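You operate a simulated robot arm through the tools that you are given. There is no shell and no other tool. Be economical: measure what you need, move in short steps, check, and stop when the job is done.

You are at the controls of a simulated robot arm. One attempt, no reset.

TASK
Take the blue stopper and leave it on the lower shelf of the steel table. Then fetch the feed card that says "Root feed" and set it on the top of the narrow table. Then open the cabinet drawer, put the orange card from there on top of the green cartridge and shut the drawer again. Then put the beaker from the plate right of tank 03 in the inside of the steel trough. Then take the teal frost cap and leave it on the third shelf from the bottom of the blue rack. Then open the upper grey drawer. Do these in the order given. Set down upright: beaker.

The check looks at the end state, three seconds after you hand in, the way a careful person would. Anything else that was tipped, shoved, dropped, spilled or broken makes it a failure. A push-on lid holds only when it is set on centred and level and pressed home; a screw cap is set on level and turned clockwise until tight.

THE ROBOT
A 7-joint arm with a two-finger parallel gripper on a trunk, on a base that drives. Base frame: it is fixed to the floor where the robot stands at the start and does not move with it; the origin is under the middle of the robot, x ahead of it, y to its left, z up. Units: cm, degrees, N and s.
With the tool pointing down near the work surface it reaches from about 28 to 84 cm from the robot's upright axis, wherever it stands. Its first joint turns from -166.0 to 166.0 degrees. Places, roughly: beaker [425, -250, 125]; blue stopper (7x7x5 cm) [50, 20, 80]; cabinet drawer [370, 160, 110]; green cartridge (6x6x8 cm) [110, 510, 80]; inside of the steel trough [200, -380, 70]; lower shelf of the steel table [70, 260, 30]; orange card [375, 150, 100]; teal frost cap [-325, -300, 100]; third shelf of the blue rack [-320, -140, 120]; top of the narrow table [50, 50, 80]; upper grey drawer [-120, 90, 60]. Payload 3.43 kg.
Tool frame: the origin (TCP) lies between the finger pads and is the grasp point; the fingertips stand 3.4 cm ahead of it; z points along the fingers, y is the line along which they close. Largest opening 12.8 cm; finger width 2.4, thickness 1.2; the body of the gripper, 4.8 by 13 cm, starts 9.6 cm behind the TCP.
Orientation is that of the tool frame in the base frame, as a unit quaternion [x, y, z, w]. With the fingers straight down and closing along the base's y, the tool's x points along the base's -x, its y along +y and its z along -z.

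THE INTERFACE
- The arm moves only by the tool jog_arm. Its argument "deltas" is a list that holds one entry, the list of rows, each a list of 7 numbers: the opening, from 0 (shut) to 1 (fully open), then the shift along the tool's x, y, z in cm, then the turn, a rotation vector about the tool's x, y, z in degrees. In form: [[[hand, tx, ty, tz, wx, wy, wz], ...]]. A call has 1 to 8 rows; each row is the pose to reach, as a shift and turn from the pose commanded when the call began, along the tool's axes at that moment. A row lasts 0.2 s, in which the tool goes at most 5 cm and 8.6 degrees; a call with a longer step from one row to the next is refused whole, and so is a gripper value outside its range. A pose out of reach is approached as far as the arm can. The call stops where the force on the tool passes 40 N (or 10 N more than at its start, if that is more) or the arm is blocked; 0.2 s more then pass. The fingers move at their own pace (about 15.3 cm/s each) and stop on an object; they squeeze with about 37 N. The grip force told is the motor's: it shows also when the fingers shut on nothing. Time passes only in rows, and 0.2 s behind the last, so rows that repeat a pose let the fingers close. It gives the time, the measured TCP pose, the force on the tool (base axes), the opening and the grip force at its end, in the units of the frame above (readings bear some noise), with the torque about the TCP (base axes, N m) and any sound that the robot's microphone picked up.
- Cameras (640 x 400 px; columns grow to the right, rows downward): "scene" is now at [12.33, 5.26, 152.87]; the picture's right is [0.95, -0.31, 0.00], its down [-0.29, -0.89, -0.36] and it looks along [0.11, 0.34, -0.93] (base axes); focal length 215 px, centre (320, 200). "wrist" rides on the gripper at [7.6, -1.1, -16] in the tool frame; the picture's right is [0.15, 0.99, 0.00], its down [-0.88, 0.13, -0.46] and it looks along [-0.45, 0.07, 0.89] (tool axes); focal length 234 px, centre (320, 200). There is no depth. A picture from a camera that has moved, and an enlarged one, comes with that camera's place and axes in the base frame and with its lens.
- snapshot(camera): a new picture of that camera. The clock stands still meanwhile.
- steer(legs): drives the robot by 1 to 6 legs, each [ahead, turn to the left] in cm and degrees, along the robot's own axes; the way and the turn of a leg run together, so that a leg with both is an arc; at most 150 cm and 180 degrees a leg. The arm and the cameras ride along, it lands a little off, and it stops where it bumps. It gives what a move gives.
- turn_head(pan, tilt): turns the head with the scene camera to pan (to the left, within 132 degrees either way) and tilt (down, from -29 to 69), counted from straight ahead of the robot. It gives what a move gives.
- inspect(camera, box): a new picture of the part [left, top, right, bottom] of that camera's present view, enlarged. The clock stands still meanwhile.
- job_done(): hands the job in; it is judged then, once.

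Go step by step. Nothing tells you exact positions but the pictures and the camera data: compare them with the known pose of the tool, close in by small moves and look again before you grip or let go. The budget is 196 turns and 182 pictures, counting those below and the enlarged ones. Unless the task says otherwise, let go and move clear before handing in, and close with one line.

The tools are called after "Call:" by a JSON object that holds its "name" and its "arguments". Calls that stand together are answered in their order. jog_arm: Moves the arm, as the interface text tells. Its arguments: {"type":"object","properties":{"deltas":{"type":"array"}},"required":["deltas"]} The other tools are called the same way: steer (legs) drives the base; turn_head (pan, tilt) turns the head that bears the scene camera; snapshot (camera) takes a picture; inspect (camera, box) takes an enlarged picture of a part of a camera's view; job_done () hands the job in.

At the start:

```text
time: 0.0
tool_pos: [-13.48, 36.08, 105.09]
orientation: [0.0, 1.0, 0.0, 0.0]
ft_force: [0.3, 0.3, -0.7]
moment: [-0.01, -0.02, 0.01]
grip_width: 12.8
grip_force: 0.2
robot x, y, heading: [-0.31, 0.14, 0.0]
head pan, tilt: [72.0, 68.8]
```

scene: 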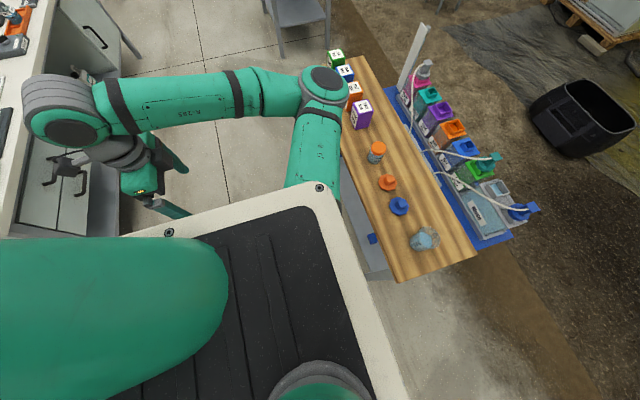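
wrist: 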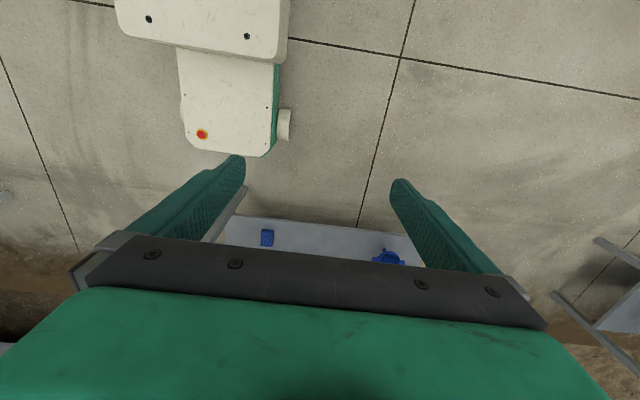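

I see the narrow wooden table to the front-left with stoppers, cartridges and boxes on it. I'll look closer and around before moving.

Call:
{"name": "inspect", "arguments": {"camera": "scene", "box": [310, 40, 550, 290]}}

Call:
{"name": "turn_head", "arguments": {"pan": 40, "tilt": 45}}

Call:
{"name": "snapshot", "arguments": {"camera": "scene"}}

```text
1.60 times, centred on (430, 165) of scene
camera zoom: at [12.33, 5.26, 152.87], right [0.95, -0.31, 0.0], down [-0.29, -0.89, -0.36], along [0.11, 0.34, -0.93], focal length 344 px, centre (144, 256)
```

zoom: 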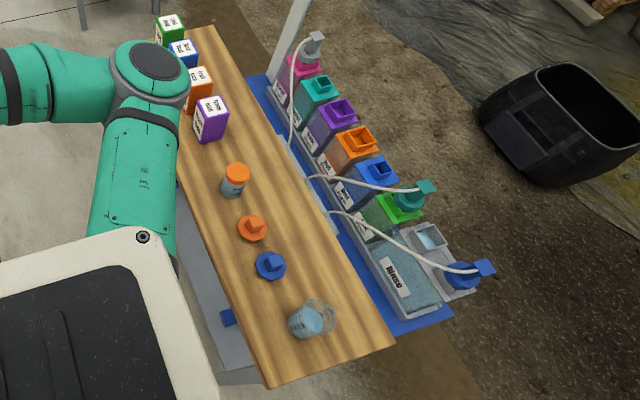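

```text
time: 1.0
tool_pos: [-13.42, 36.13, 104.95]
orientation: [0.0, 1.0, 0.0, 0.0]
ft_force: [0.2, 0.8, 0.1]
moment: [0.02, 0.01, 0.0]
grip_width: 12.79
grip_force: 0.0
robot x, y, heading: [-0.28, -0.19, 0.5]
head pan, tilt: [40.0, 45.0]
```

```text
178 pictures are left
camera scene: at [16.82, 5.17, 155.75], right [0.64, -0.77, 0.0], down [-0.54, -0.46, -0.71], along [0.54, 0.45, -0.71], focal length 215 px, centre (320, 200)
```

scene: 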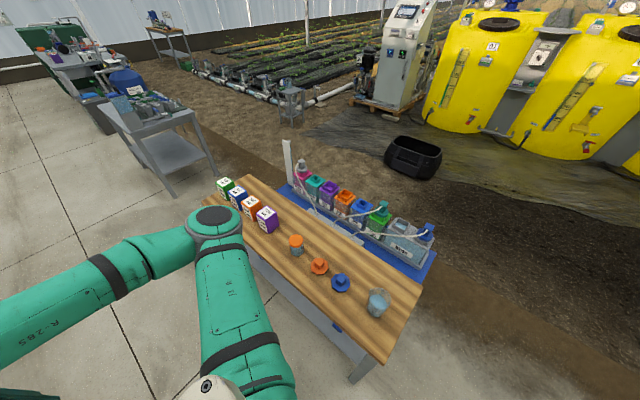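

Call:
{"name": "inspect", "arguments": {"camera": "scene", "box": [20, 0, 220, 125]}}

Call:
{"name": "inspect", "arguments": {"camera": "scene", "box": [210, 150, 450, 350]}}

Call:
{"name": "turn_head", "arguments": {"pan": 75, "tilt": 20}}

Call:
{"name": "snapshot", "arguments": {"camera": "scene"}}

Call:
{"name": "turn_head", "arguments": {"pan": 130, "tilt": 30}}

Call:
{"name": "snapshot", "arguments": {"camera": "scene"}}

Call:
{"name": "turn_head", "arguments": {"pan": 10, "tilt": 10}}

Call:
{"name": "snapshot", "arguments": {"camera": "scene"}}

Call:
{"name": "turn_head", "arguments": {"pan": -60, "tilt": 20}}

Call:
{"name": "snapshot", "arguments": {"camera": "scene"}}

Call:
{"name": "turn_head", "arguments": {"pan": -130, "tilt": 20}}

Call:
{"name": "snapshot", "arguments": {"camera": "scene"}}

```text
3.20 times, centred on (120, 62) of scene
camera zoom: at [16.82, 5.17, 155.75], right [0.64, -0.77, 0.0], down [-0.54, -0.46, -0.71], along [0.54, 0.45, -0.71], focal length 689 px, centre (960, 640)
```

zoom: 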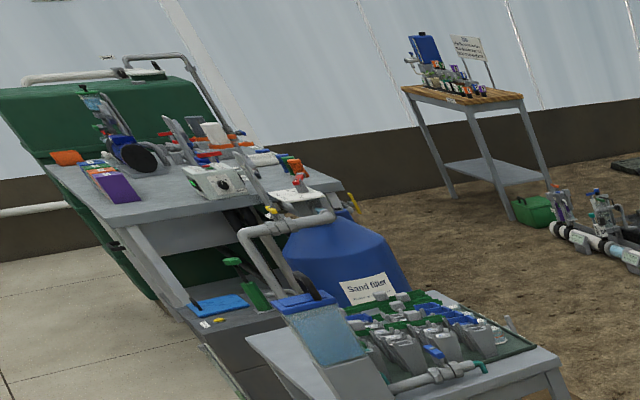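

```text
2.00 times, centred on (330, 250) of scene
camera zoom: at [16.82, 5.17, 155.75], right [0.64, -0.77, 0.0], down [-0.54, -0.46, -0.71], along [0.54, 0.45, -0.71], focal length 430 px, centre (300, 100)
```

zoom: 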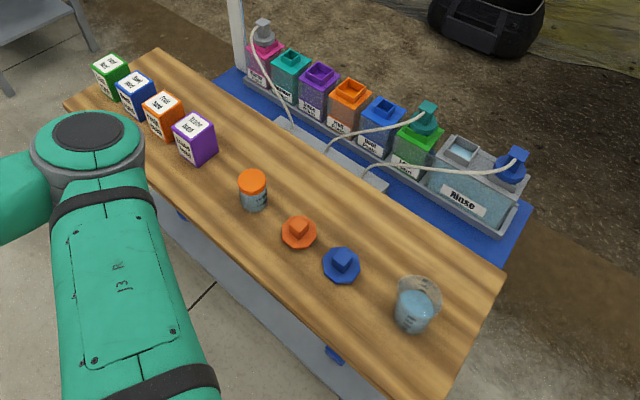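

```text
time: 2.0
tool_pos: [-13.49, 36.16, 105.02]
orientation: [0.0, 1.0, 0.0, 0.0]
ft_force: [-0.3, 0.2, -0.2]
moment: [0.05, -0.01, -0.03]
grip_width: 12.78
grip_force: 0.1
robot x, y, heading: [0.27, 0.07, -0.2]
head pan, tilt: [75.0, 20.0]
```

```text
175 pictures are left
camera scene: at [13.02, 8.94, 159.62], right [0.97, -0.26, 0.0], down [-0.09, -0.33, -0.94], along [0.24, 0.91, -0.34], focal length 215 px, centre (320, 200)
```

scene: 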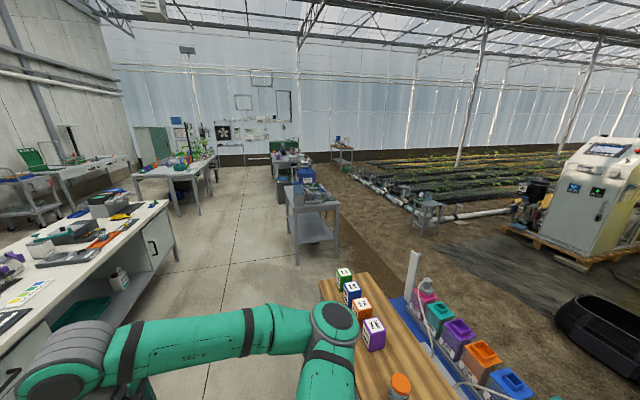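

```text
time: 3.2
tool_pos: [-13.37, 36.28, 105.07]
orientation: [0.0, 1.0, 0.0, 0.0]
ft_force: [0.1, -0.5, -0.1]
moment: [-0.01, -0.01, -0.04]
grip_width: 12.82
grip_force: 0.0
robot x, y, heading: [0.07, -0.12, 0.1]
head pan, tilt: [130.0, 30.0]
```

```text
174 pictures are left
camera scene: at [4.79, 6.88, 158.02], right [0.77, 0.64, 0.0], down [0.32, -0.38, -0.87], along [-0.56, 0.66, -0.5], focal length 215 px, centre (320, 200)
```

scene: 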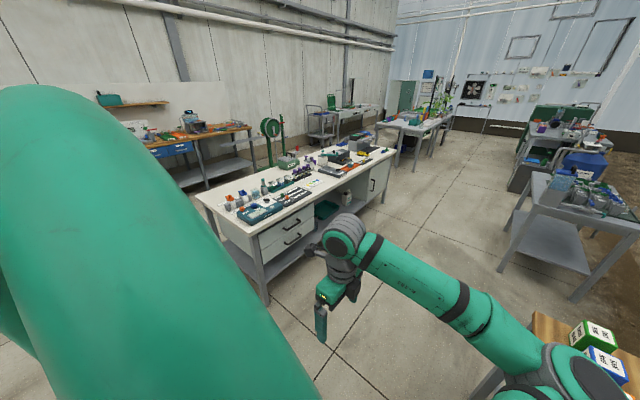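

```text
time: 5.2
tool_pos: [-13.37, 36.18, 105.15]
orientation: [0.0, 1.0, 0.0, 0.0]
ft_force: [-0.1, 0.5, 0.2]
moment: [0.0, -0.03, -0.05]
grip_width: 12.81
grip_force: 0.1
robot x, y, heading: [-0.16, -0.03, 0.0]
head pan, tilt: [10.0, 10.0]
```

```text
173 pictures are left
camera scene: at [19.75, 1.56, 161.26], right [0.17, -0.98, 0.0], down [-0.17, -0.03, -0.98], along [0.97, 0.17, -0.17], focal length 215 px, centre (320, 200)
```

scene: 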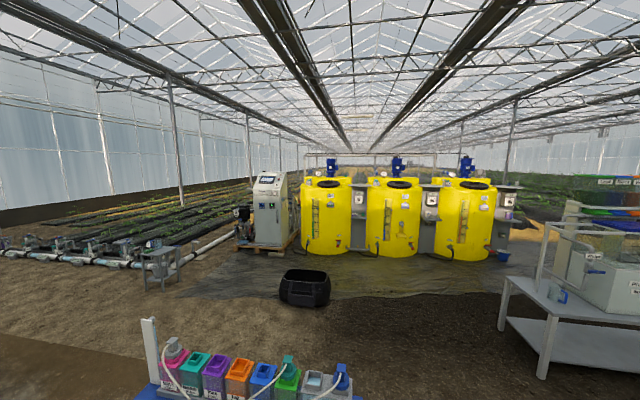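

```text
time: 6.6
tool_pos: [-13.48, 36.27, 105.01]
orientation: [0.001, 1.0, 0.0, 0.0]
ft_force: [0.3, -0.3, -0.5]
moment: [0.0, 0.01, -0.01]
grip_width: 12.79
grip_force: 0.1
robot x, y, heading: [-0.03, 0.01, 0.0]
head pan, tilt: [-60.0, 20.0]
```

```text
172 pictures are left
camera scene: at [15.26, -8.12, 159.63], right [-0.87, -0.5, 0.0], down [-0.17, 0.3, -0.94], along [0.47, -0.81, -0.34], focal length 215 px, centre (320, 200)
```

scene: 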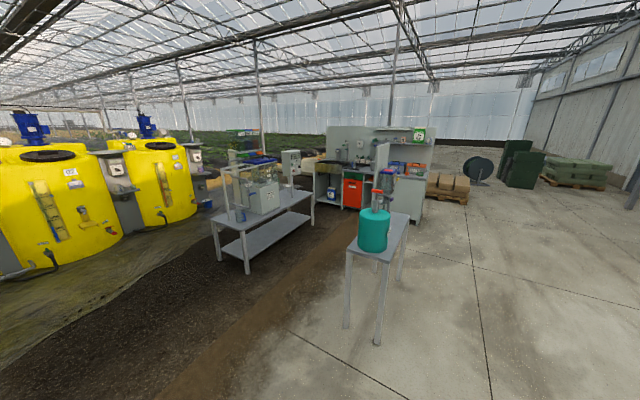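

```text
time: 8.0
tool_pos: [-13.5, 36.23, 104.98]
orientation: [-0.001, 1.0, 0.0, 0.0]
ft_force: [-1.0, -0.3, 0.5]
moment: [-0.01, 0.0, -0.01]
grip_width: 12.82
grip_force: 0.0
robot x, y, heading: [0.03, -0.12, 0.3]
head pan, tilt: [-130.0, 20.0]
```

```text
171 pictures are left
camera scene: at [4.62, -7.19, 159.63], right [-0.77, 0.64, 0.0], down [0.22, 0.26, -0.94], along [-0.6, -0.72, -0.34], focal length 215 px, centre (320, 200)
```

scene: 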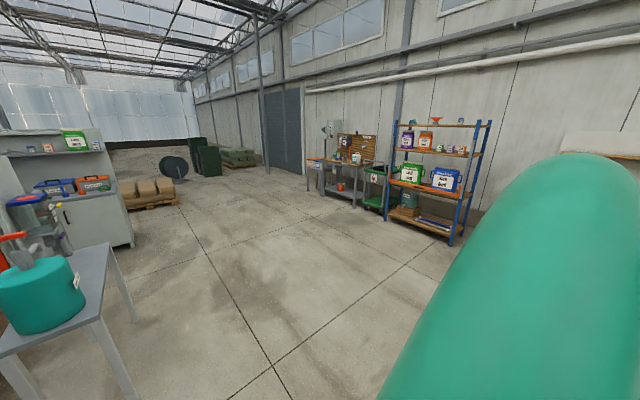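

Call:
{"name": "turn_head", "arguments": {"pan": 115, "tilt": 35}}

Call:
{"name": "inspect", "arguments": {"camera": "scene", "box": [80, 50, 300, 190]}}

Call:
{"name": "turn_head", "arguments": {"pan": 60, "tilt": 50}}

Call:
{"name": "inspect", "arguments": {"camera": "scene", "box": [260, 130, 360, 230]}}

Call:
{"name": "snapshot", "arguments": {"camera": "scene"}}

```text
time: 11.5
tool_pos: [-13.57, 36.14, 105.05]
orientation: [0.0, 1.0, 0.0, -0.001]
ft_force: [0.7, 0.5, -0.1]
moment: [0.01, 0.0, -0.04]
grip_width: 12.8
grip_force: 0.1
robot x, y, heading: [0.14, -0.06, 0.3]
head pan, tilt: [115.0, 35.0]
```

```text
2.86 times, centred on (190, 120) of scene
camera zoom: at [6.88, 7.93, 157.24], right [0.91, 0.42, 0.0], down [0.24, -0.52, -0.82], along [-0.35, 0.74, -0.57], focal length 615 px, centre (691, 429)
```

zoom: 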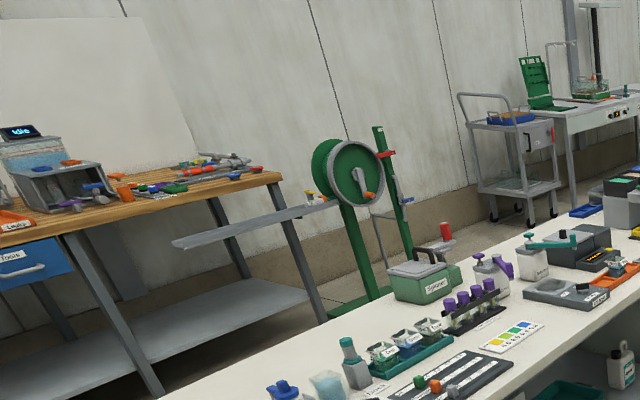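

```text
time: 12.7
tool_pos: [-13.48, 36.2, 105.06]
orientation: [0.0, 1.0, 0.0, 0.0]
ft_force: [0.8, -0.1, -0.2]
moment: [0.02, -0.03, 0.03]
grip_width: 12.81
grip_force: 0.1
robot x, y, heading: [0.29, 0.08, -0.3]
head pan, tilt: [60.0, 50.0]
```

```text
4.00 times, centred on (310, 180) of scene
camera zoom: at [14.45, 6.62, 155.07], right [0.87, -0.5, 0.0], down [-0.38, -0.66, -0.64], along [0.32, 0.56, -0.77], focal length 861 px, centre (360, 280)
```

zoom: 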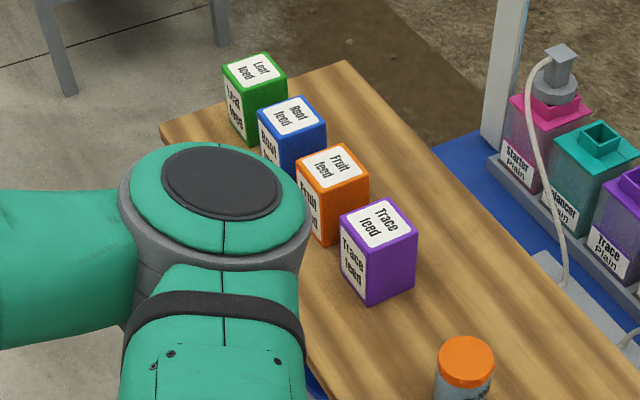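

```text
168 pictures are left
camera scene: at [14.45, 6.62, 155.07], right [0.87, -0.5, 0.0], down [-0.38, -0.66, -0.64], along [0.32, 0.56, -0.77], focal length 215 px, centre (320, 200)
```

scene: 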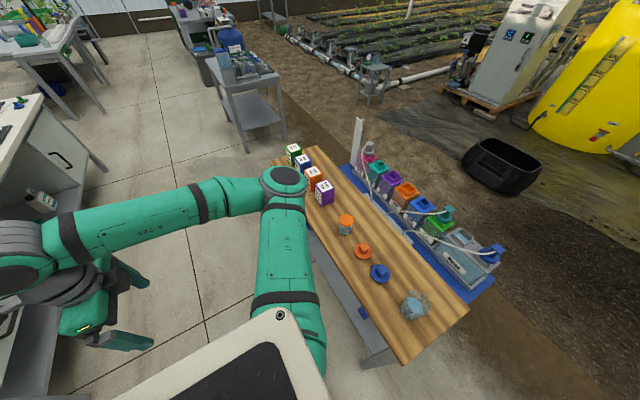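

Call:
{"name": "inspect", "arguments": {"camera": "wrist", "box": [220, 180, 440, 290]}}

Call:
{"name": "turn_head", "arguments": {"pan": 35, "tilt": 65}}

Call:
{"name": "snapshot", "arguments": {"camera": "scene"}}

Call:
{"name": "turn_head", "arguments": {"pan": 132, "tilt": 30}}

Call:
{"name": "inspect", "arguments": {"camera": "scene", "box": [80, 80, 240, 200]}}

Call:
{"name": "inspect", "arguments": {"camera": "scene", "box": [200, 120, 420, 250]}}

Call:
{"name": "inspect", "arguments": {"camera": "scene", "box": [320, 60, 480, 160]}}

Call:
{"name": "inspect", "arguments": {"camera": "scene", "box": [500, 90, 640, 230]}}

```text
2.91 times, centred on (330, 235) of wrist
camera zoom: at [-21.1, 35.23, 120.95], right [-0.15, 0.99, 0.0], down [0.88, 0.13, 0.46], along [0.45, 0.07, -0.89], focal length 681 px, centre (291, 98)
```

zoom: 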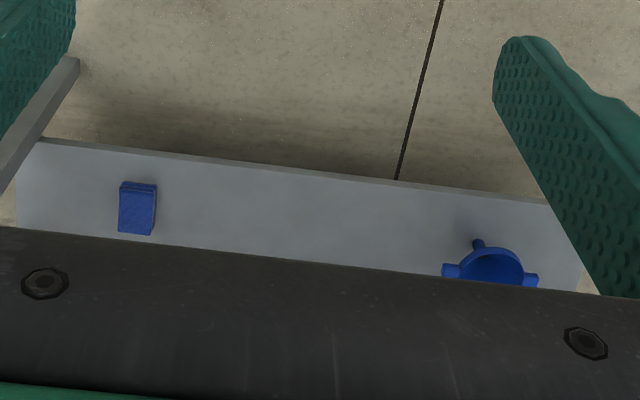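

```text
time: 13.6
tool_pos: [-13.5, 36.28, 105.05]
orientation: [0.0, 1.0, 0.0, 0.0]
ft_force: [-0.6, -0.1, 0.9]
moment: [-0.02, 0.0, 0.0]
grip_width: 12.79
grip_force: 0.0
robot x, y, heading: [-0.16, -0.14, 0.1]
head pan, tilt: [35.0, 65.0]
```

```text
166 pictures are left
camera scene: at [15.57, 3.43, 153.26], right [0.57, -0.82, 0.0], down [-0.74, -0.52, -0.42], along [0.35, 0.24, -0.91], focal length 215 px, centre (320, 200)
```

scene: 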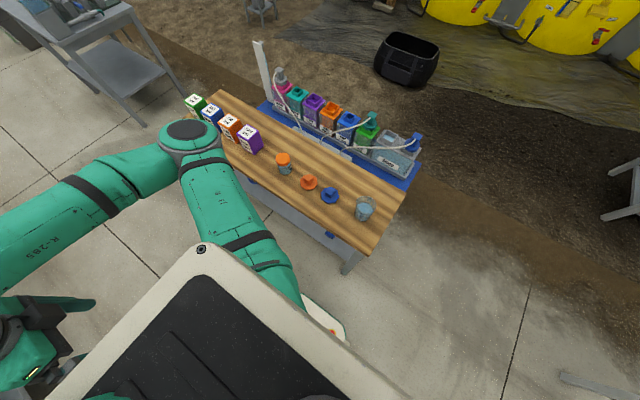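

```text
time: 15.3
tool_pos: [-13.57, 36.29, 105.05]
orientation: [0.0, 1.0, -0.001, 0.0]
ft_force: [-0.5, 0.3, 0.2]
moment: [-0.01, 0.02, 0.02]
grip_width: 12.78
grip_force: 0.1
robot x, y, heading: [0.08, -0.09, 0.0]
head pan, tilt: [131.8, 30.0]
```

```text
3.33 times, centred on (160, 140) of scene
camera zoom: at [4.58, 6.69, 158.02], right [0.75, 0.67, 0.0], down [0.33, -0.37, -0.87], along [-0.58, 0.65, -0.5], focal length 717 px, centre (853, 400)
```

zoom: 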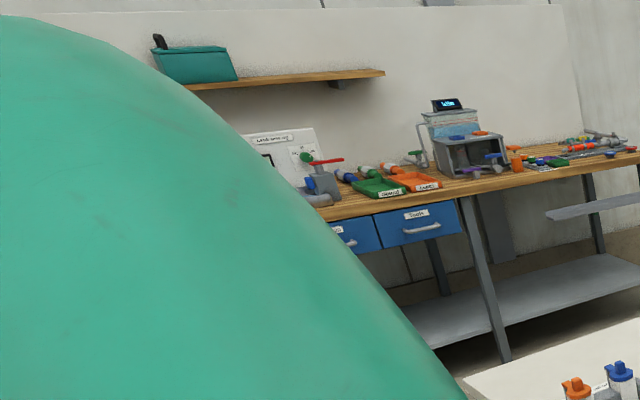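

```text
2.91 times, centred on (310, 185) of scene
camera zoom: at [4.58, 6.69, 158.02], right [0.75, 0.67, 0.0], down [0.33, -0.37, -0.87], along [-0.58, 0.65, -0.5], focal length 626 px, centre (349, 244)
```

zoom: 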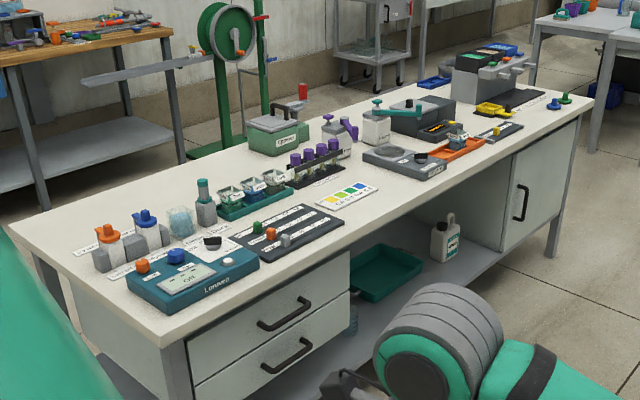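

```text
4.00 times, centred on (400, 110) of scene
camera zoom: at [4.58, 6.69, 158.02], right [0.75, 0.67, 0.0], down [0.33, -0.37, -0.87], along [-0.58, 0.65, -0.5], focal length 861 px, centre (0, 560)
```

zoom: 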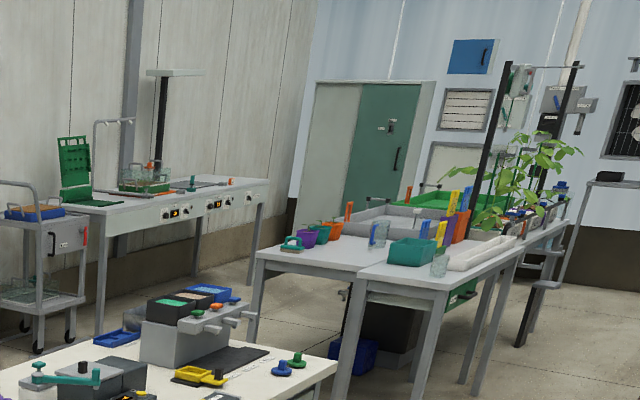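

```text
2.86 times, centred on (570, 160) of scene
camera zoom: at [4.58, 6.69, 158.02], right [0.75, 0.67, 0.0], down [0.33, -0.37, -0.87], along [-0.58, 0.65, -0.5], focal length 615 px, centre (-394, 314)
```

zoom: 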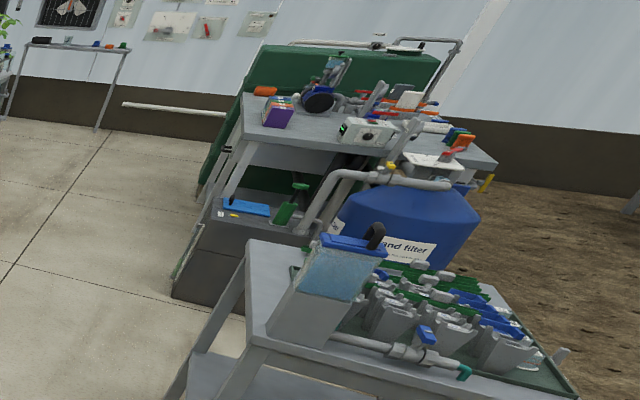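

The Root feed card isn't visible yet, but the blue stopper is at about (47.5, 21) on the narrow table. I'll swing the arm around toward it at height first, and watch how the arm travels.

Call:
{"name": "jog_arm", "arguments": {"deltas": [[[0.75, -4.5, 2, 0, 0, 0, 0], [0.75, -9.3, 3.3, 0, 0, 0, 0], [0.75, -14.2, 3.9, 0, 0, 0, 0], [0.75, -19.1, 3.6, 0, 0, 0, 0], [0.75, -24, 2.6, 0, 0, 0, 0], [0.75, -28.7, 1.2, 0, 0, 0, 0], [0.75, -33, -1.2, 0, 0, 0, 0], [0.75, -37, -4, 0, 0, 0, 0]]]}}

Call:
{"name": "turn_head", "arguments": {"pan": 45, "tilt": 60}}

Call:
{"name": "snapshot", "arguments": {"camera": "scene"}}

Call:
{"name": "snapshot", "arguments": {"camera": "wrist"}}

```text
time: 17.1
tool_pos: [22.77, 32.14, 104.88]
orientation: [-0.001, 1.0, 0.0, 0.0]
ft_force: [0.4, -0.2, 0.3]
moment: [-0.04, -0.02, 0.01]
grip_width: 9.61
grip_force: 0.0
robot x, y, heading: [-0.33, 0.08, 0.1]
head pan, tilt: [131.8, 30.0]
```

```text
time: 18.8
tool_pos: [22.8, 32.2, 104.81]
orientation: [0.001, 1.0, 0.0, 0.0]
ft_force: [-0.4, 0.4, -0.7]
moment: [-0.02, -0.02, -0.03]
grip_width: 9.61
grip_force: 0.1
robot x, y, heading: [-0.16, -0.07, 0.1]
head pan, tilt: [45.0, 60.0]
```

```text
161 pictures are left
camera scene: at [15.32, 4.65, 153.81], right [0.71, -0.71, 0.0], down [-0.61, -0.61, -0.5], along [0.35, 0.35, -0.87], focal length 215 px, centre (320, 200)
```

scene: 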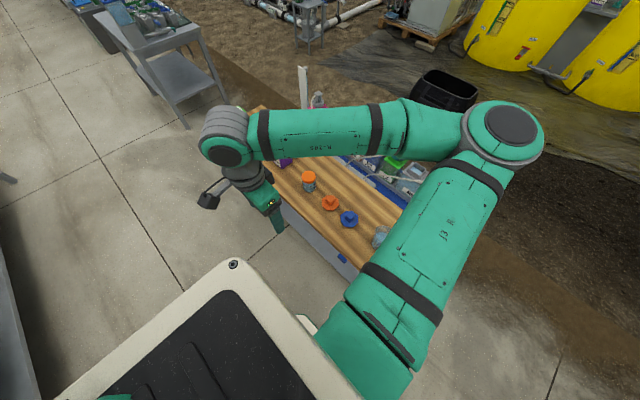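

```text
160 pictures are left
camera wrist: at [15.22, 31.27, 120.83], right [-0.15, 0.99, 0.0], down [0.88, 0.13, 0.46], along [0.45, 0.07, -0.89], focal length 234 px, centre (320, 200)
```

wrist: 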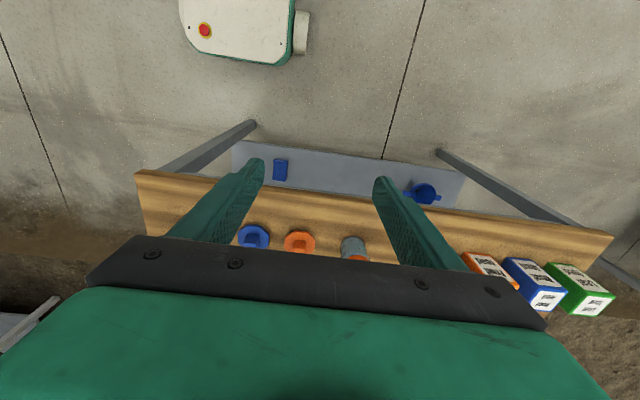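

Call:
{"name": "jog_arm", "arguments": {"deltas": [[[0.75, -3.2, -2.5, 1, -1.5, -4.8, -5.7], [0.75, -6.4, -5, 2, -3, -9.7, -11.4], [0.75, -9.6, -7.5, 3, -4.5, -14.5, -17.1], [0.75, -12.8, -10, 5, -6.1, -19.4, -22.8], [0.75, -16, -12.6, 8, -7.6, -24.2, -28.5], [0.75, -19, -15.2, 11, -9.16, -29.06, -34.2], [0.75, -19, -15.2, 11, -9.16, -29.06, -34.2]]]}}

Call:
{"name": "snapshot", "arguments": {"camera": "wrist"}}

Call:
{"name": "snapshot", "arguments": {"camera": "scene"}}

```text
refused: row 5 steps farther than a row can; nothing moved
```

```text
159 pictures are left
camera wrist: at [15.22, 31.27, 120.83], right [-0.15, 0.99, 0.0], down [0.88, 0.13, 0.46], along [0.45, 0.07, -0.89], focal length 234 px, centre (320, 200)
```

wrist: 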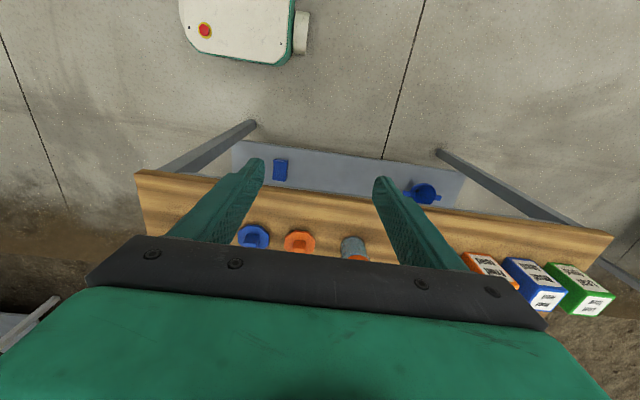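

```text
158 pictures are left
camera scene: at [15.32, 4.65, 153.81], right [0.71, -0.71, 0.0], down [-0.61, -0.61, -0.5], along [0.35, 0.35, -0.87], focal length 215 px, centre (320, 200)
```

scene: 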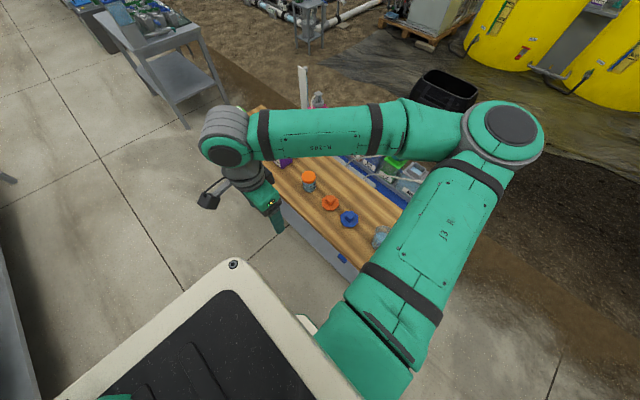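

Call:
{"name": "jog_arm", "arguments": {"deltas": [[[0.75, -2.7, -2.1, 1.5, -1.3, -4.15, -4.9], [0.75, -5.4, -4.2, 3, -2.6, -8.3, -9.8], [0.75, -8.1, -6.3, 4.5, -3.9, -12.4, -14.7], [0.75, -10.8, -8.4, 6, -5.2, -16.6, -19.5], [0.75, -13.5, -10.6, 7.5, -6.5, -20.8, -24.4], [0.75, -16.2, -12.7, 9, -7.8, -24.9, -29.3], [0.75, -19, -15, 10.5, -9.16, -29.06, -34.2]]]}}

Call:
{"name": "snapshot", "arguments": {"camera": "wrist"}}

Call:
{"name": "snapshot", "arguments": {"camera": "scene"}}

```text
time: 20.4
tool_pos: [44.75, 17.92, 93.76]
orientation: [-0.292, 0.92, 0.078, 0.248]
ft_force: [0.1, 0.0, -0.7]
moment: [-0.02, -0.02, 0.01]
grip_width: 9.61
grip_force: 0.0
out of reach, approached as far as the arm can: row 3, 4, 5, 6, 7
robot x, y, heading: [0.13, 0.02, -0.0]
head pan, tilt: [45.0, 60.0]
```

```text
157 pictures are left
camera wrist: at [33.51, 8.8, 103.81], right [-0.67, 0.74, -0.07], down [0.36, 0.41, 0.84], along [0.65, 0.54, -0.54], focal length 234 px, centre (320, 200)
```

wrist: 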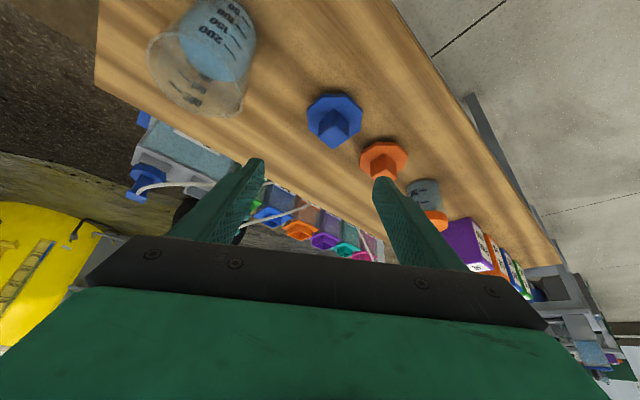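

```text
156 pictures are left
camera scene: at [15.31, 4.68, 153.81], right [0.71, -0.71, 0.0], down [-0.61, -0.61, -0.5], along [0.35, 0.35, -0.87], focal length 215 px, centre (320, 200)
```

scene: 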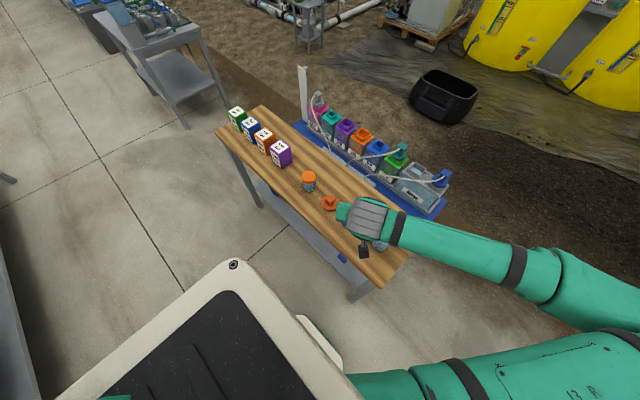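

Call:
{"name": "steer", "arguments": {"legs": [[-14, 0]]}}

Call:
{"name": "jog_arm", "arguments": {"deltas": [[[0.75, 0, 0, 1, 0, 0, 0], [0.75, 0, 0, 1, 0, 0, 0]]]}}

Call:
{"name": "snapshot", "arguments": {"camera": "wrist"}}

```text
time: 21.7
tool_pos: [30.54, 17.71, 93.76]
orientation: [-0.288, 0.922, 0.077, 0.247]
ft_force: [0.3, 0.1, 0.2]
moment: [0.01, 0.0, 0.0]
grip_width: 9.61
grip_force: 0.0
robot x, y, heading: [-14.23, -0.14, -0.1]
head pan, tilt: [45.0, 60.0]
```

```text
time: 22.3
tool_pos: [30.92, 18.15, 93.1]
orientation: [-0.288, 0.922, 0.077, 0.246]
ft_force: [0.2, 0.8, -0.2]
moment: [-0.03, -0.01, -0.03]
grip_width: 9.61
grip_force: 0.0
robot x, y, heading: [-14.34, -0.07, -0.4]
head pan, tilt: [45.0, 60.0]
```

```text
155 pictures are left
camera wrist: at [19.62, 9.15, 103.03], right [-0.67, 0.74, -0.07], down [0.37, 0.41, 0.83], along [0.65, 0.53, -0.55], focal length 234 px, centre (320, 200)
```

wrist: 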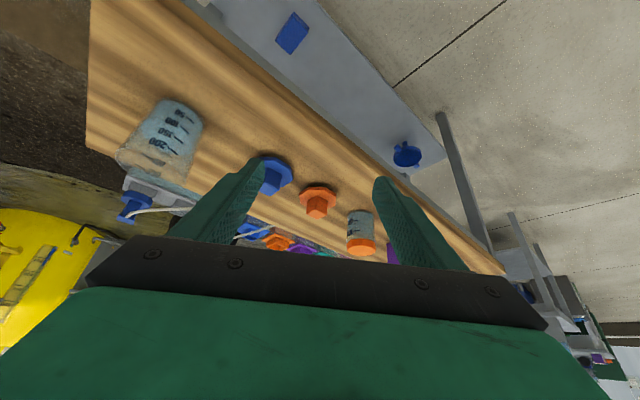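

Call:
{"name": "jog_arm", "arguments": {"deltas": [[[0.75, -2.4, -2.3, 2.3, 0, 0, 0], [0.75, -4.9, -4.6, 4.6, 0, 0, 0], [0.75, -7.3, -6.9, 7, 0, 0, 0], [0.75, -7.3, -6.9, 7, 0, 0, 0]]]}}

Call:
{"name": "snapshot", "arguments": {"camera": "wrist"}}

Call:
{"name": "turn_head", "arguments": {"pan": 25, "tilt": 55}}

Call:
{"name": "snapshot", "arguments": {"camera": "scene"}}

```text
time: 23.3
tool_pos: [42.88, 18.15, 90.98]
orientation: [-0.289, 0.922, 0.077, 0.247]
ft_force: [0.4, 0.0, -0.7]
moment: [0.0, -0.01, -0.01]
grip_width: 9.6
grip_force: 0.1
robot x, y, heading: [-14.14, -0.09, -0.3]
head pan, tilt: [45.0, 60.0]
```

```text
154 pictures are left
camera wrist: at [31.52, 9.06, 101.0], right [-0.67, 0.74, -0.07], down [0.36, 0.41, 0.83], along [0.65, 0.53, -0.55], focal length 234 px, centre (320, 200)
```

wrist: 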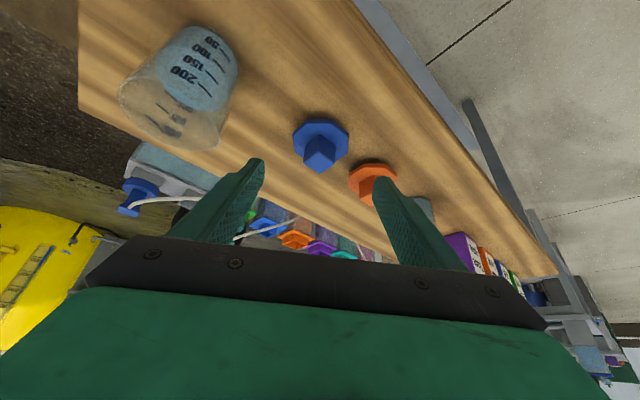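

```text
time: 24.1
tool_pos: [42.83, 18.14, 90.97]
orientation: [-0.288, 0.922, 0.077, 0.248]
ft_force: [0.1, 0.4, -0.1]
moment: [0.02, 0.01, 0.02]
grip_width: 9.59
grip_force: 0.0
robot x, y, heading: [-14.36, 0.15, -0.4]
head pan, tilt: [25.0, 55.0]
```

```text
153 pictures are left
camera scene: at [2.82, 2.95, 154.41], right [0.42, -0.91, 0.0], down [-0.74, -0.34, -0.57], along [0.52, 0.24, -0.82], focal length 215 px, centre (320, 200)
```

scene: 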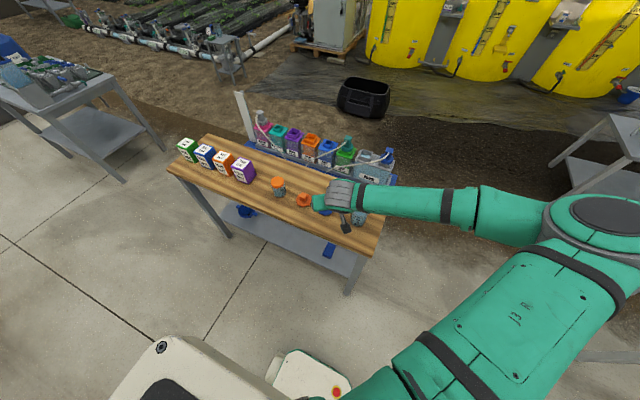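

Call:
{"name": "jog_arm", "arguments": {"deltas": [[[0.75, 0, 0, 3, 0, 0, 0], [0.75, 0, 0, 6, 0, 0, 0], [0.75, 0, 0, 8, 0, 0, 0], [0.75, 0, 0, 8, 0, 0, 0]]]}}

Call:
{"name": "snapshot", "arguments": {"camera": "wrist"}}

```text
time: 25.1
tool_pos: [46.11, 20.27, 83.76]
orientation: [-0.289, 0.922, 0.077, 0.247]
ft_force: [0.2, 0.8, 0.4]
moment: [0.01, -0.01, 0.02]
grip_width: 9.61
grip_force: 0.0
robot x, y, heading: [-14.52, -0.26, -0.3]
head pan, tilt: [25.0, 55.0]
```

```text
152 pictures are left
camera wrist: at [34.77, 11.23, 93.83], right [-0.67, 0.74, -0.07], down [0.36, 0.41, 0.83], along [0.65, 0.53, -0.55], focal length 234 px, centre (320, 200)
```

wrist: 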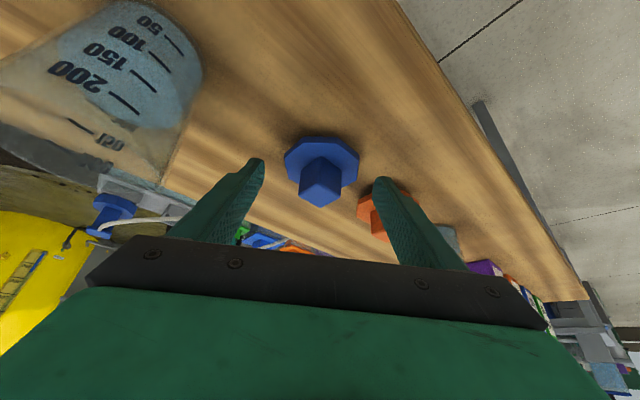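

Call:
{"name": "jog_arm", "arguments": {"deltas": [[[0.75, 0, 0, 1.5, 0, 0, 0], [0.75, -0.2, 0, 2.6, 0, 0, 0], [0.75, -0.2, 0, 2.6, 0, 0, 0]]]}}

Call:
{"name": "snapshot", "arguments": {"camera": "wrist"}}

```text
time: 25.9
tool_pos: [47.47, 21.19, 81.66]
orientation: [-0.29, 0.921, 0.078, 0.247]
ft_force: [0.6, 0.1, 1.6]
moment: [-0.03, 0.01, 0.0]
grip_width: 9.6
grip_force: 0.0
robot x, y, heading: [-14.55, 0.37, -0.3]
head pan, tilt: [25.0, 55.0]
```

```text
151 pictures are left
camera wrist: at [36.07, 12.03, 91.62], right [-0.67, 0.74, -0.07], down [0.36, 0.41, 0.83], along [0.65, 0.53, -0.55], focal length 234 px, centre (320, 200)
```

wrist: 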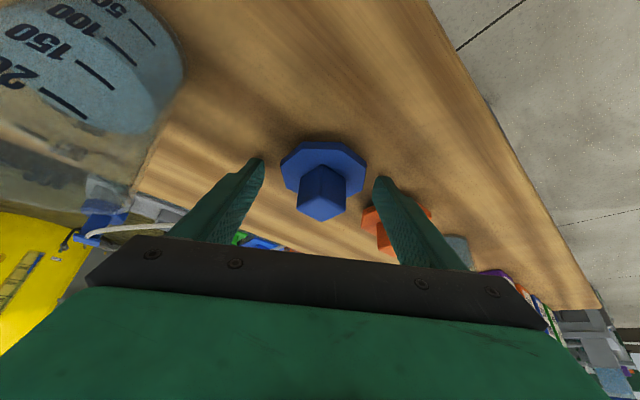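

Call:
{"name": "jog_arm", "arguments": {"deltas": [[[0.75, 1.2, 0.1, -0.4, 0, 0, 0], [0.75, 1.2, 0.1, -0.4, 0, 0, 0]]]}}

Call:
{"name": "jog_arm", "arguments": {"deltas": [[[0.4, 0, 0, 0, 0, 0, 0], [0.3, 0, 0, 0, 0, 0, 0], [0.3, 0, 0, 0, 0, 0, 0]]]}}

Call:
{"name": "snapshot", "arguments": {"camera": "wrist"}}

```text
time: 26.5
tool_pos: [46.66, 20.63, 81.54]
orientation: [-0.289, 0.921, 0.078, 0.251]
ft_force: [18.2, 13.1, 27.6]
moment: [1.32, -0.34, -0.86]
grip_width: 9.56
grip_force: 0.1
robot x, y, heading: [-14.07, -0.01, -0.0]
head pan, tilt: [25.0, 55.0]
```

```text
time: 27.0
tool_pos: [46.57, 20.74, 81.51]
orientation: [-0.29, 0.921, 0.079, 0.249]
ft_force: [0.9, 0.4, 5.8]
moment: [0.05, -0.06, 0.0]
grip_width: 6.8
grip_force: 26.0
robot x, y, heading: [-14.12, 0.19, -0.3]
head pan, tilt: [25.0, 55.0]
stopped in row 2: the force on the tool passed its limit at 46 N (the readings are from after the stop); the commanded pose is now the measured one
```

```text
150 pictures are left
camera wrist: at [35.14, 11.51, 91.48], right [-0.67, 0.74, -0.07], down [0.36, 0.41, 0.84], along [0.65, 0.54, -0.54], focal length 234 px, centre (320, 200)
```

wrist: 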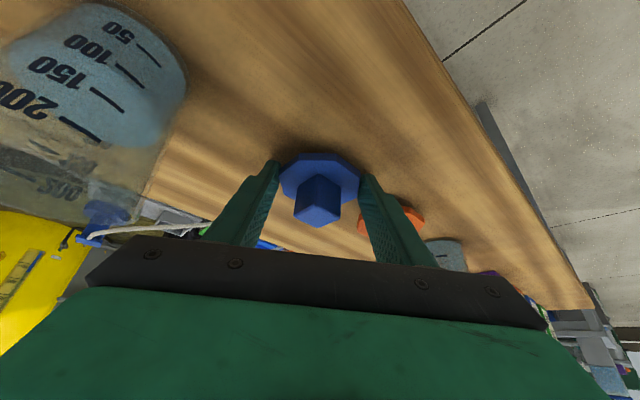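

The fingers are on the flange (6.8 cm). I lift gently and check the hold.

Call:
{"name": "jog_arm", "arguments": {"deltas": [[[0.2, 0, 0, 0, 0, 0, 0], [0.2, 0, 0, 0, 0, 0, 0], [0.2, 0, 0, -1, 0, 0, 0], [0.2, 0, 0, -3, 0, 0, 0], [0.2, 0, 0, -3, 0, 0, 0]]]}}

Call:
{"name": "snapshot", "arguments": {"camera": "wrist"}}

```text
time: 28.2
tool_pos: [45.44, 19.92, 84.04]
orientation: [-0.291, 0.921, 0.079, 0.248]
ft_force: [-0.8, -0.1, -0.1]
moment: [0.03, 0.02, 0.0]
grip_width: 6.79
grip_force: 37.3
robot x, y, heading: [-14.38, 0.14, -0.1]
head pan, tilt: [25.0, 55.0]
```

```text
149 pictures are left
camera wrist: at [33.96, 10.71, 93.99], right [-0.67, 0.74, -0.07], down [0.36, 0.41, 0.84], along [0.65, 0.53, -0.54], focal length 234 px, centre (320, 200)
```

wrist: 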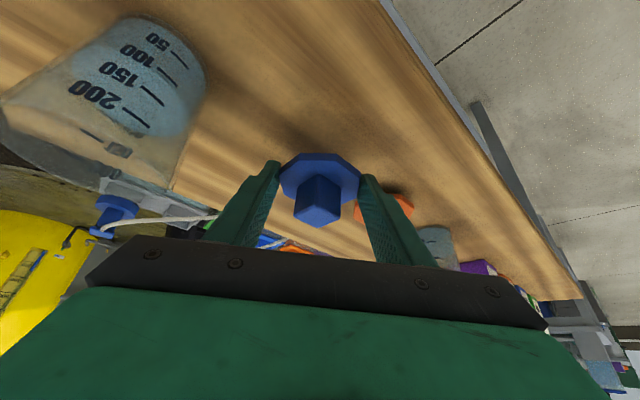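

Call:
{"name": "jog_arm", "arguments": {"deltas": [[[0.2, -2.3, 0, -4, 0, 0, 0], [0.2, -4.6, 0, -8, 0, 0, 0], [0.2, -6.9, 0, -12, 0, 0, 0], [0.2, -9.2, 0, -16, 0, 0, 0], [0.2, -11.5, 0, -20, 0, 0, 0], [0.2, -13, 0, -22.5, 0, 0, 0]]]}}

Call:
{"name": "snapshot", "arguments": {"camera": "scene"}}

Call:
{"name": "inspect", "arguments": {"camera": "scene", "box": [210, 180, 350, 280]}}

```text
time: 29.6
tool_pos: [45.28, 19.29, 110.17]
orientation: [-0.291, 0.921, 0.079, 0.248]
ft_force: [0.2, 0.1, -0.2]
moment: [0.01, 0.0, 0.02]
grip_width: 6.75
grip_force: 37.3
robot x, y, heading: [-14.35, -0.02, -0.3]
head pan, tilt: [25.0, 55.0]
```

```text
148 pictures are left
camera scene: at [2.82, 2.95, 154.41], right [0.42, -0.91, 0.0], down [-0.74, -0.34, -0.57], along [0.52, 0.24, -0.82], focal length 215 px, centre (320, 200)
```

scene: 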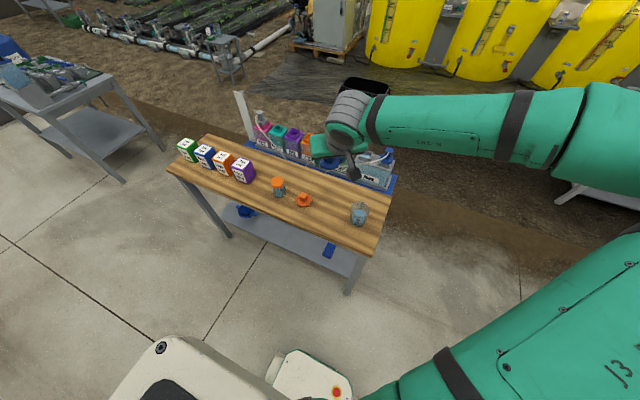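

```text
4.00 times, centred on (280, 230) of scene
camera zoom: at [2.82, 2.95, 154.41], right [0.42, -0.91, 0.0], down [-0.74, -0.34, -0.57], along [0.52, 0.24, -0.82], focal length 861 px, centre (480, 80)
```

zoom: 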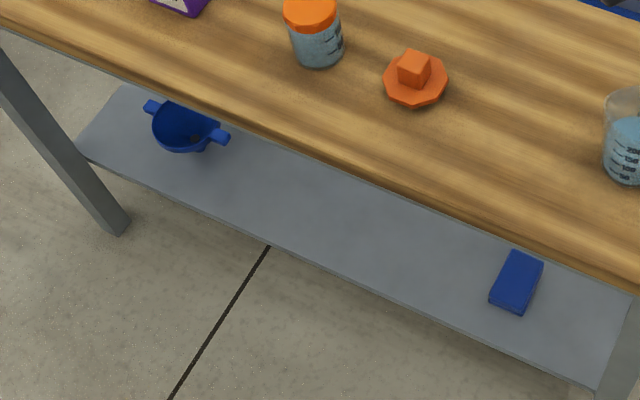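

Call:
{"name": "steer", "arguments": {"legs": [[-25, 0], [0, 90], [130, 0]]}}

Call:
{"name": "turn_head", "arguments": {"pan": -10, "tilt": 25}}

Call:
{"name": "snapshot", "arguments": {"camera": "scene"}}

```text
time: 41.8
tool_pos: [-49.85, 190.97, 110.03]
orientation: [0.845, -0.468, -0.228, -0.126]
ft_force: [0.7, 0.5, -0.1]
moment: [0.0, 0.03, -0.01]
grip_width: 6.68
grip_force: 36.9
robot x, y, heading: [-33.65, 130.44, 87.2]
head pan, tilt: [25.0, 55.0]
```

```text
time: 42.8
tool_pos: [-49.85, 190.97, 110.16]
orientation: [0.844, -0.468, -0.228, -0.126]
ft_force: [-0.2, -0.5, -0.5]
moment: [0.02, 0.02, 0.04]
grip_width: 6.67
grip_force: 37.2
robot x, y, heading: [-33.68, 130.54, 86.9]
head pan, tilt: [-10.0, 25.0]
```

```text
146 pictures are left
camera scene: at [-30.87, 149.77, 158.81], right [0.97, -0.23, 0.0], down [-0.1, -0.41, -0.91], along [0.2, 0.88, -0.42], focal length 215 px, centre (320, 200)
```

scene: 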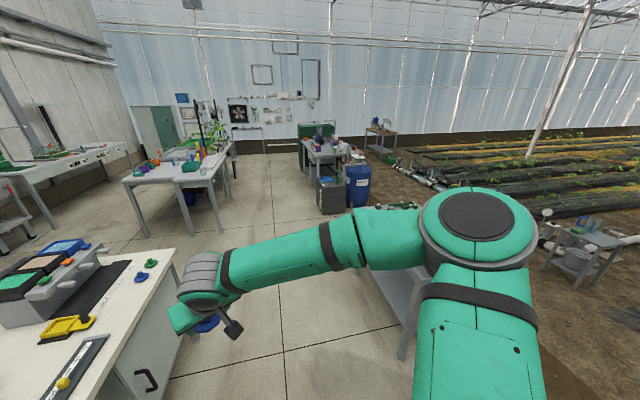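

Call:
{"name": "steer", "arguments": {"legs": [[122, 0], [0, -87]]}}

Call:
{"name": "turn_head", "arguments": {"pan": 5, "tilt": 45}}

Call:
{"name": "snapshot", "arguments": {"camera": "scene"}}

Call:
{"name": "snapshot", "arguments": {"camera": "wrist"}}

```text
time: 53.3
tool_pos: [34.88, 271.13, 110.06]
orientation: [-0.273, 0.926, 0.073, 0.25]
ft_force: [-0.2, 0.3, 0.9]
moment: [-0.01, 0.01, -0.05]
grip_width: 6.54
grip_force: 36.7
robot x, y, heading: [-25.44, 254.03, -2.4]
head pan, tilt: [-10.0, 25.0]
```

```text
time: 54.1
tool_pos: [34.9, 271.05, 110.07]
orientation: [-0.272, 0.926, 0.073, 0.25]
ft_force: [0.0, 1.0, -0.1]
moment: [-0.04, 0.03, 0.0]
grip_width: 6.55
grip_force: 36.9
robot x, y, heading: [-25.35, 254.14, -2.5]
head pan, tilt: [5.0, 45.0]
```

```text
145 pictures are left
camera scene: at [-6.74, 253.93, 155.76], right [0.04, -1.0, 0.0], down [-0.71, -0.03, -0.71], along [0.71, 0.03, -0.71], focal length 215 px, centre (320, 200)
```

scene: 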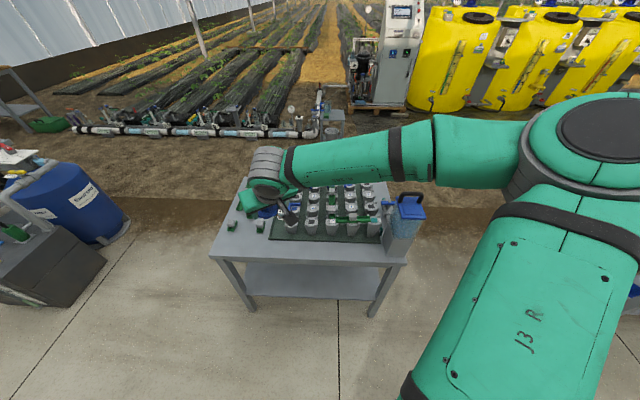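

```text
144 pictures are left
camera wrist: at [23.18, 262.4, 120.06], right [-0.64, 0.76, -0.07], down [0.38, 0.4, 0.84], along [0.67, 0.51, -0.54], focal length 234 px, centre (320, 200)
```

wrist: 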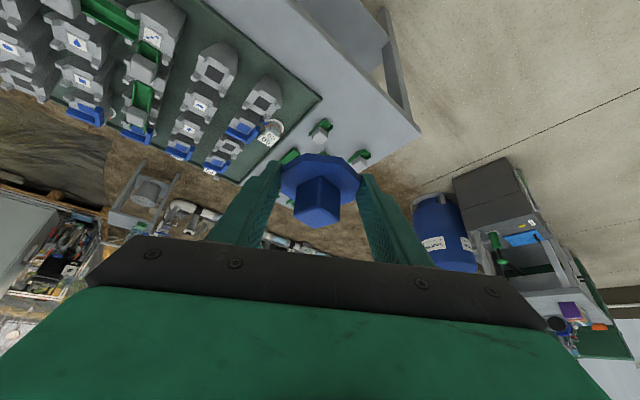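

Table front edge is x≈39.5, y 220–302, shelf ≈ z 30. I back off, lower the arm outside the table, then drive in to place the stopper on the shelf.

Call:
{"name": "steer", "arguments": {"legs": [[-25, 0]]}}

Call:
{"name": "jog_arm", "arguments": {"deltas": [[[0.2, 2.4, 0, 4.2, 0, 0, 0], [0.2, 4.8, 0, 8.4, 0, 0, 0], [0.2, 7.2, 0, 12.6, 0, 0, 0], [0.2, 9.6, 0, 16.8, 0, 0, 0], [0.2, 12, 0, 21, 0, 0, 0], [0.2, 14.4, 0, 25.2, 0, 0, 0], [0.2, 16.8, 0, 29.4, 0, 0, 0]]]}}

Call:
{"name": "snapshot", "arguments": {"camera": "scene"}}

```text
time: 55.8
tool_pos: [16.08, 272.02, 110.26]
orientation: [-0.274, 0.925, 0.074, 0.251]
ft_force: [-1.1, 0.0, -0.6]
moment: [0.04, 0.0, 0.01]
grip_width: 6.48
grip_force: 36.5
robot x, y, heading: [-44.1, 254.78, -2.0]
head pan, tilt: [5.0, 45.0]
stopped in leg 1: the robot was blocked; the commanded pose is now the measured one
```

```text
time: 57.4
tool_pos: [16.56, 272.48, 76.13]
orientation: [-0.274, 0.925, 0.074, 0.251]
ft_force: [-0.2, -0.4, -0.4]
moment: [-0.01, 0.02, 0.0]
grip_width: 6.49
grip_force: 36.7
robot x, y, heading: [-44.69, 254.66, -2.1]
head pan, tilt: [5.0, 45.0]
```

```text
143 pictures are left
camera scene: at [-25.63, 254.77, 155.76], right [0.05, -1.0, 0.0], down [-0.71, -0.03, -0.71], along [0.71, 0.03, -0.71], focal length 215 px, centre (320, 200)
```

scene: 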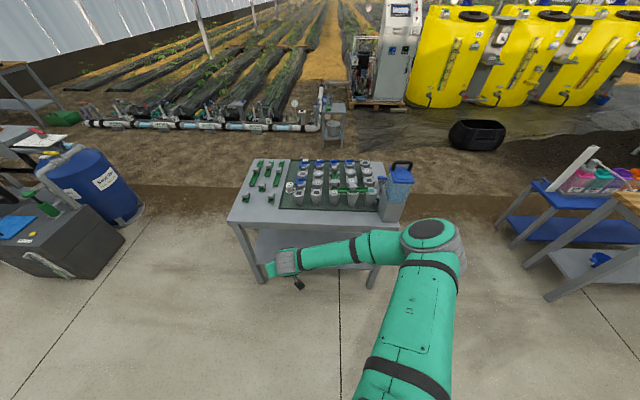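

Call:
{"name": "jog_arm", "arguments": {"deltas": [[[0.2, 2.4, 0, 4.2, 0, 0, 0], [0.2, 4.8, 0, 8.4, 0, 0, 0], [0.2, 7.2, 0, 12.6, 0, 0, 0], [0.2, 9.6, 0, 16.8, 0, 0, 0], [0.2, 12, 0, 21, 0, 0, 0], [0.2, 14.4, 0, 25.2, 0, 0, 0], [0.2, 16.4, 0, 28.7, 0, 0, 0]]]}}

Call:
{"name": "snapshot", "arguments": {"camera": "scene"}}

Call:
{"name": "snapshot", "arguments": {"camera": "wrist"}}

```text
time: 59.0
tool_pos: [16.23, 272.59, 43.3]
orientation: [-0.275, 0.925, 0.074, 0.25]
ft_force: [0.1, -0.2, 0.4]
moment: [0.03, 0.0, 0.01]
grip_width: 6.47
grip_force: 37.3
robot x, y, heading: [-44.24, 255.0, -2.3]
head pan, tilt: [5.0, 45.0]
```

```text
142 pictures are left
camera scene: at [-25.62, 254.77, 155.76], right [0.05, -1.0, 0.0], down [-0.71, -0.03, -0.71], along [0.71, 0.03, -0.71], focal length 215 px, centre (320, 200)
```

scene: 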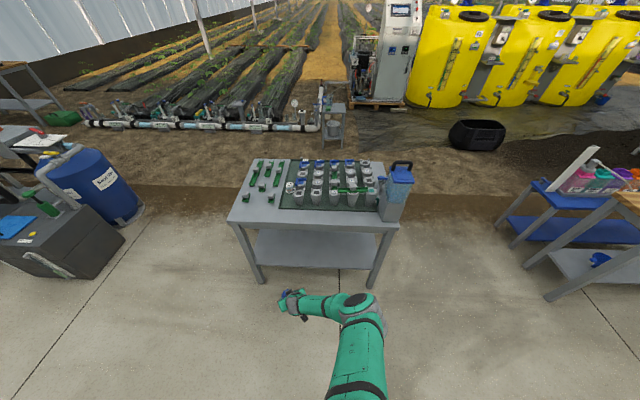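

```text
141 pictures are left
camera wrist: at [4.53, 263.83, 53.21], right [-0.65, 0.76, -0.07], down [0.37, 0.4, 0.84], along [0.67, 0.51, -0.54], focal length 234 px, centre (320, 200)
```

wrist: 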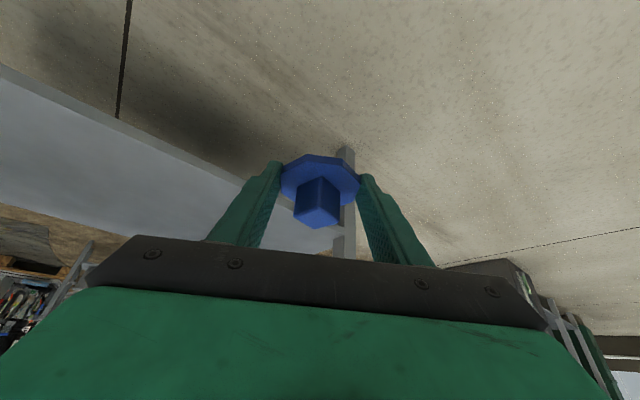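

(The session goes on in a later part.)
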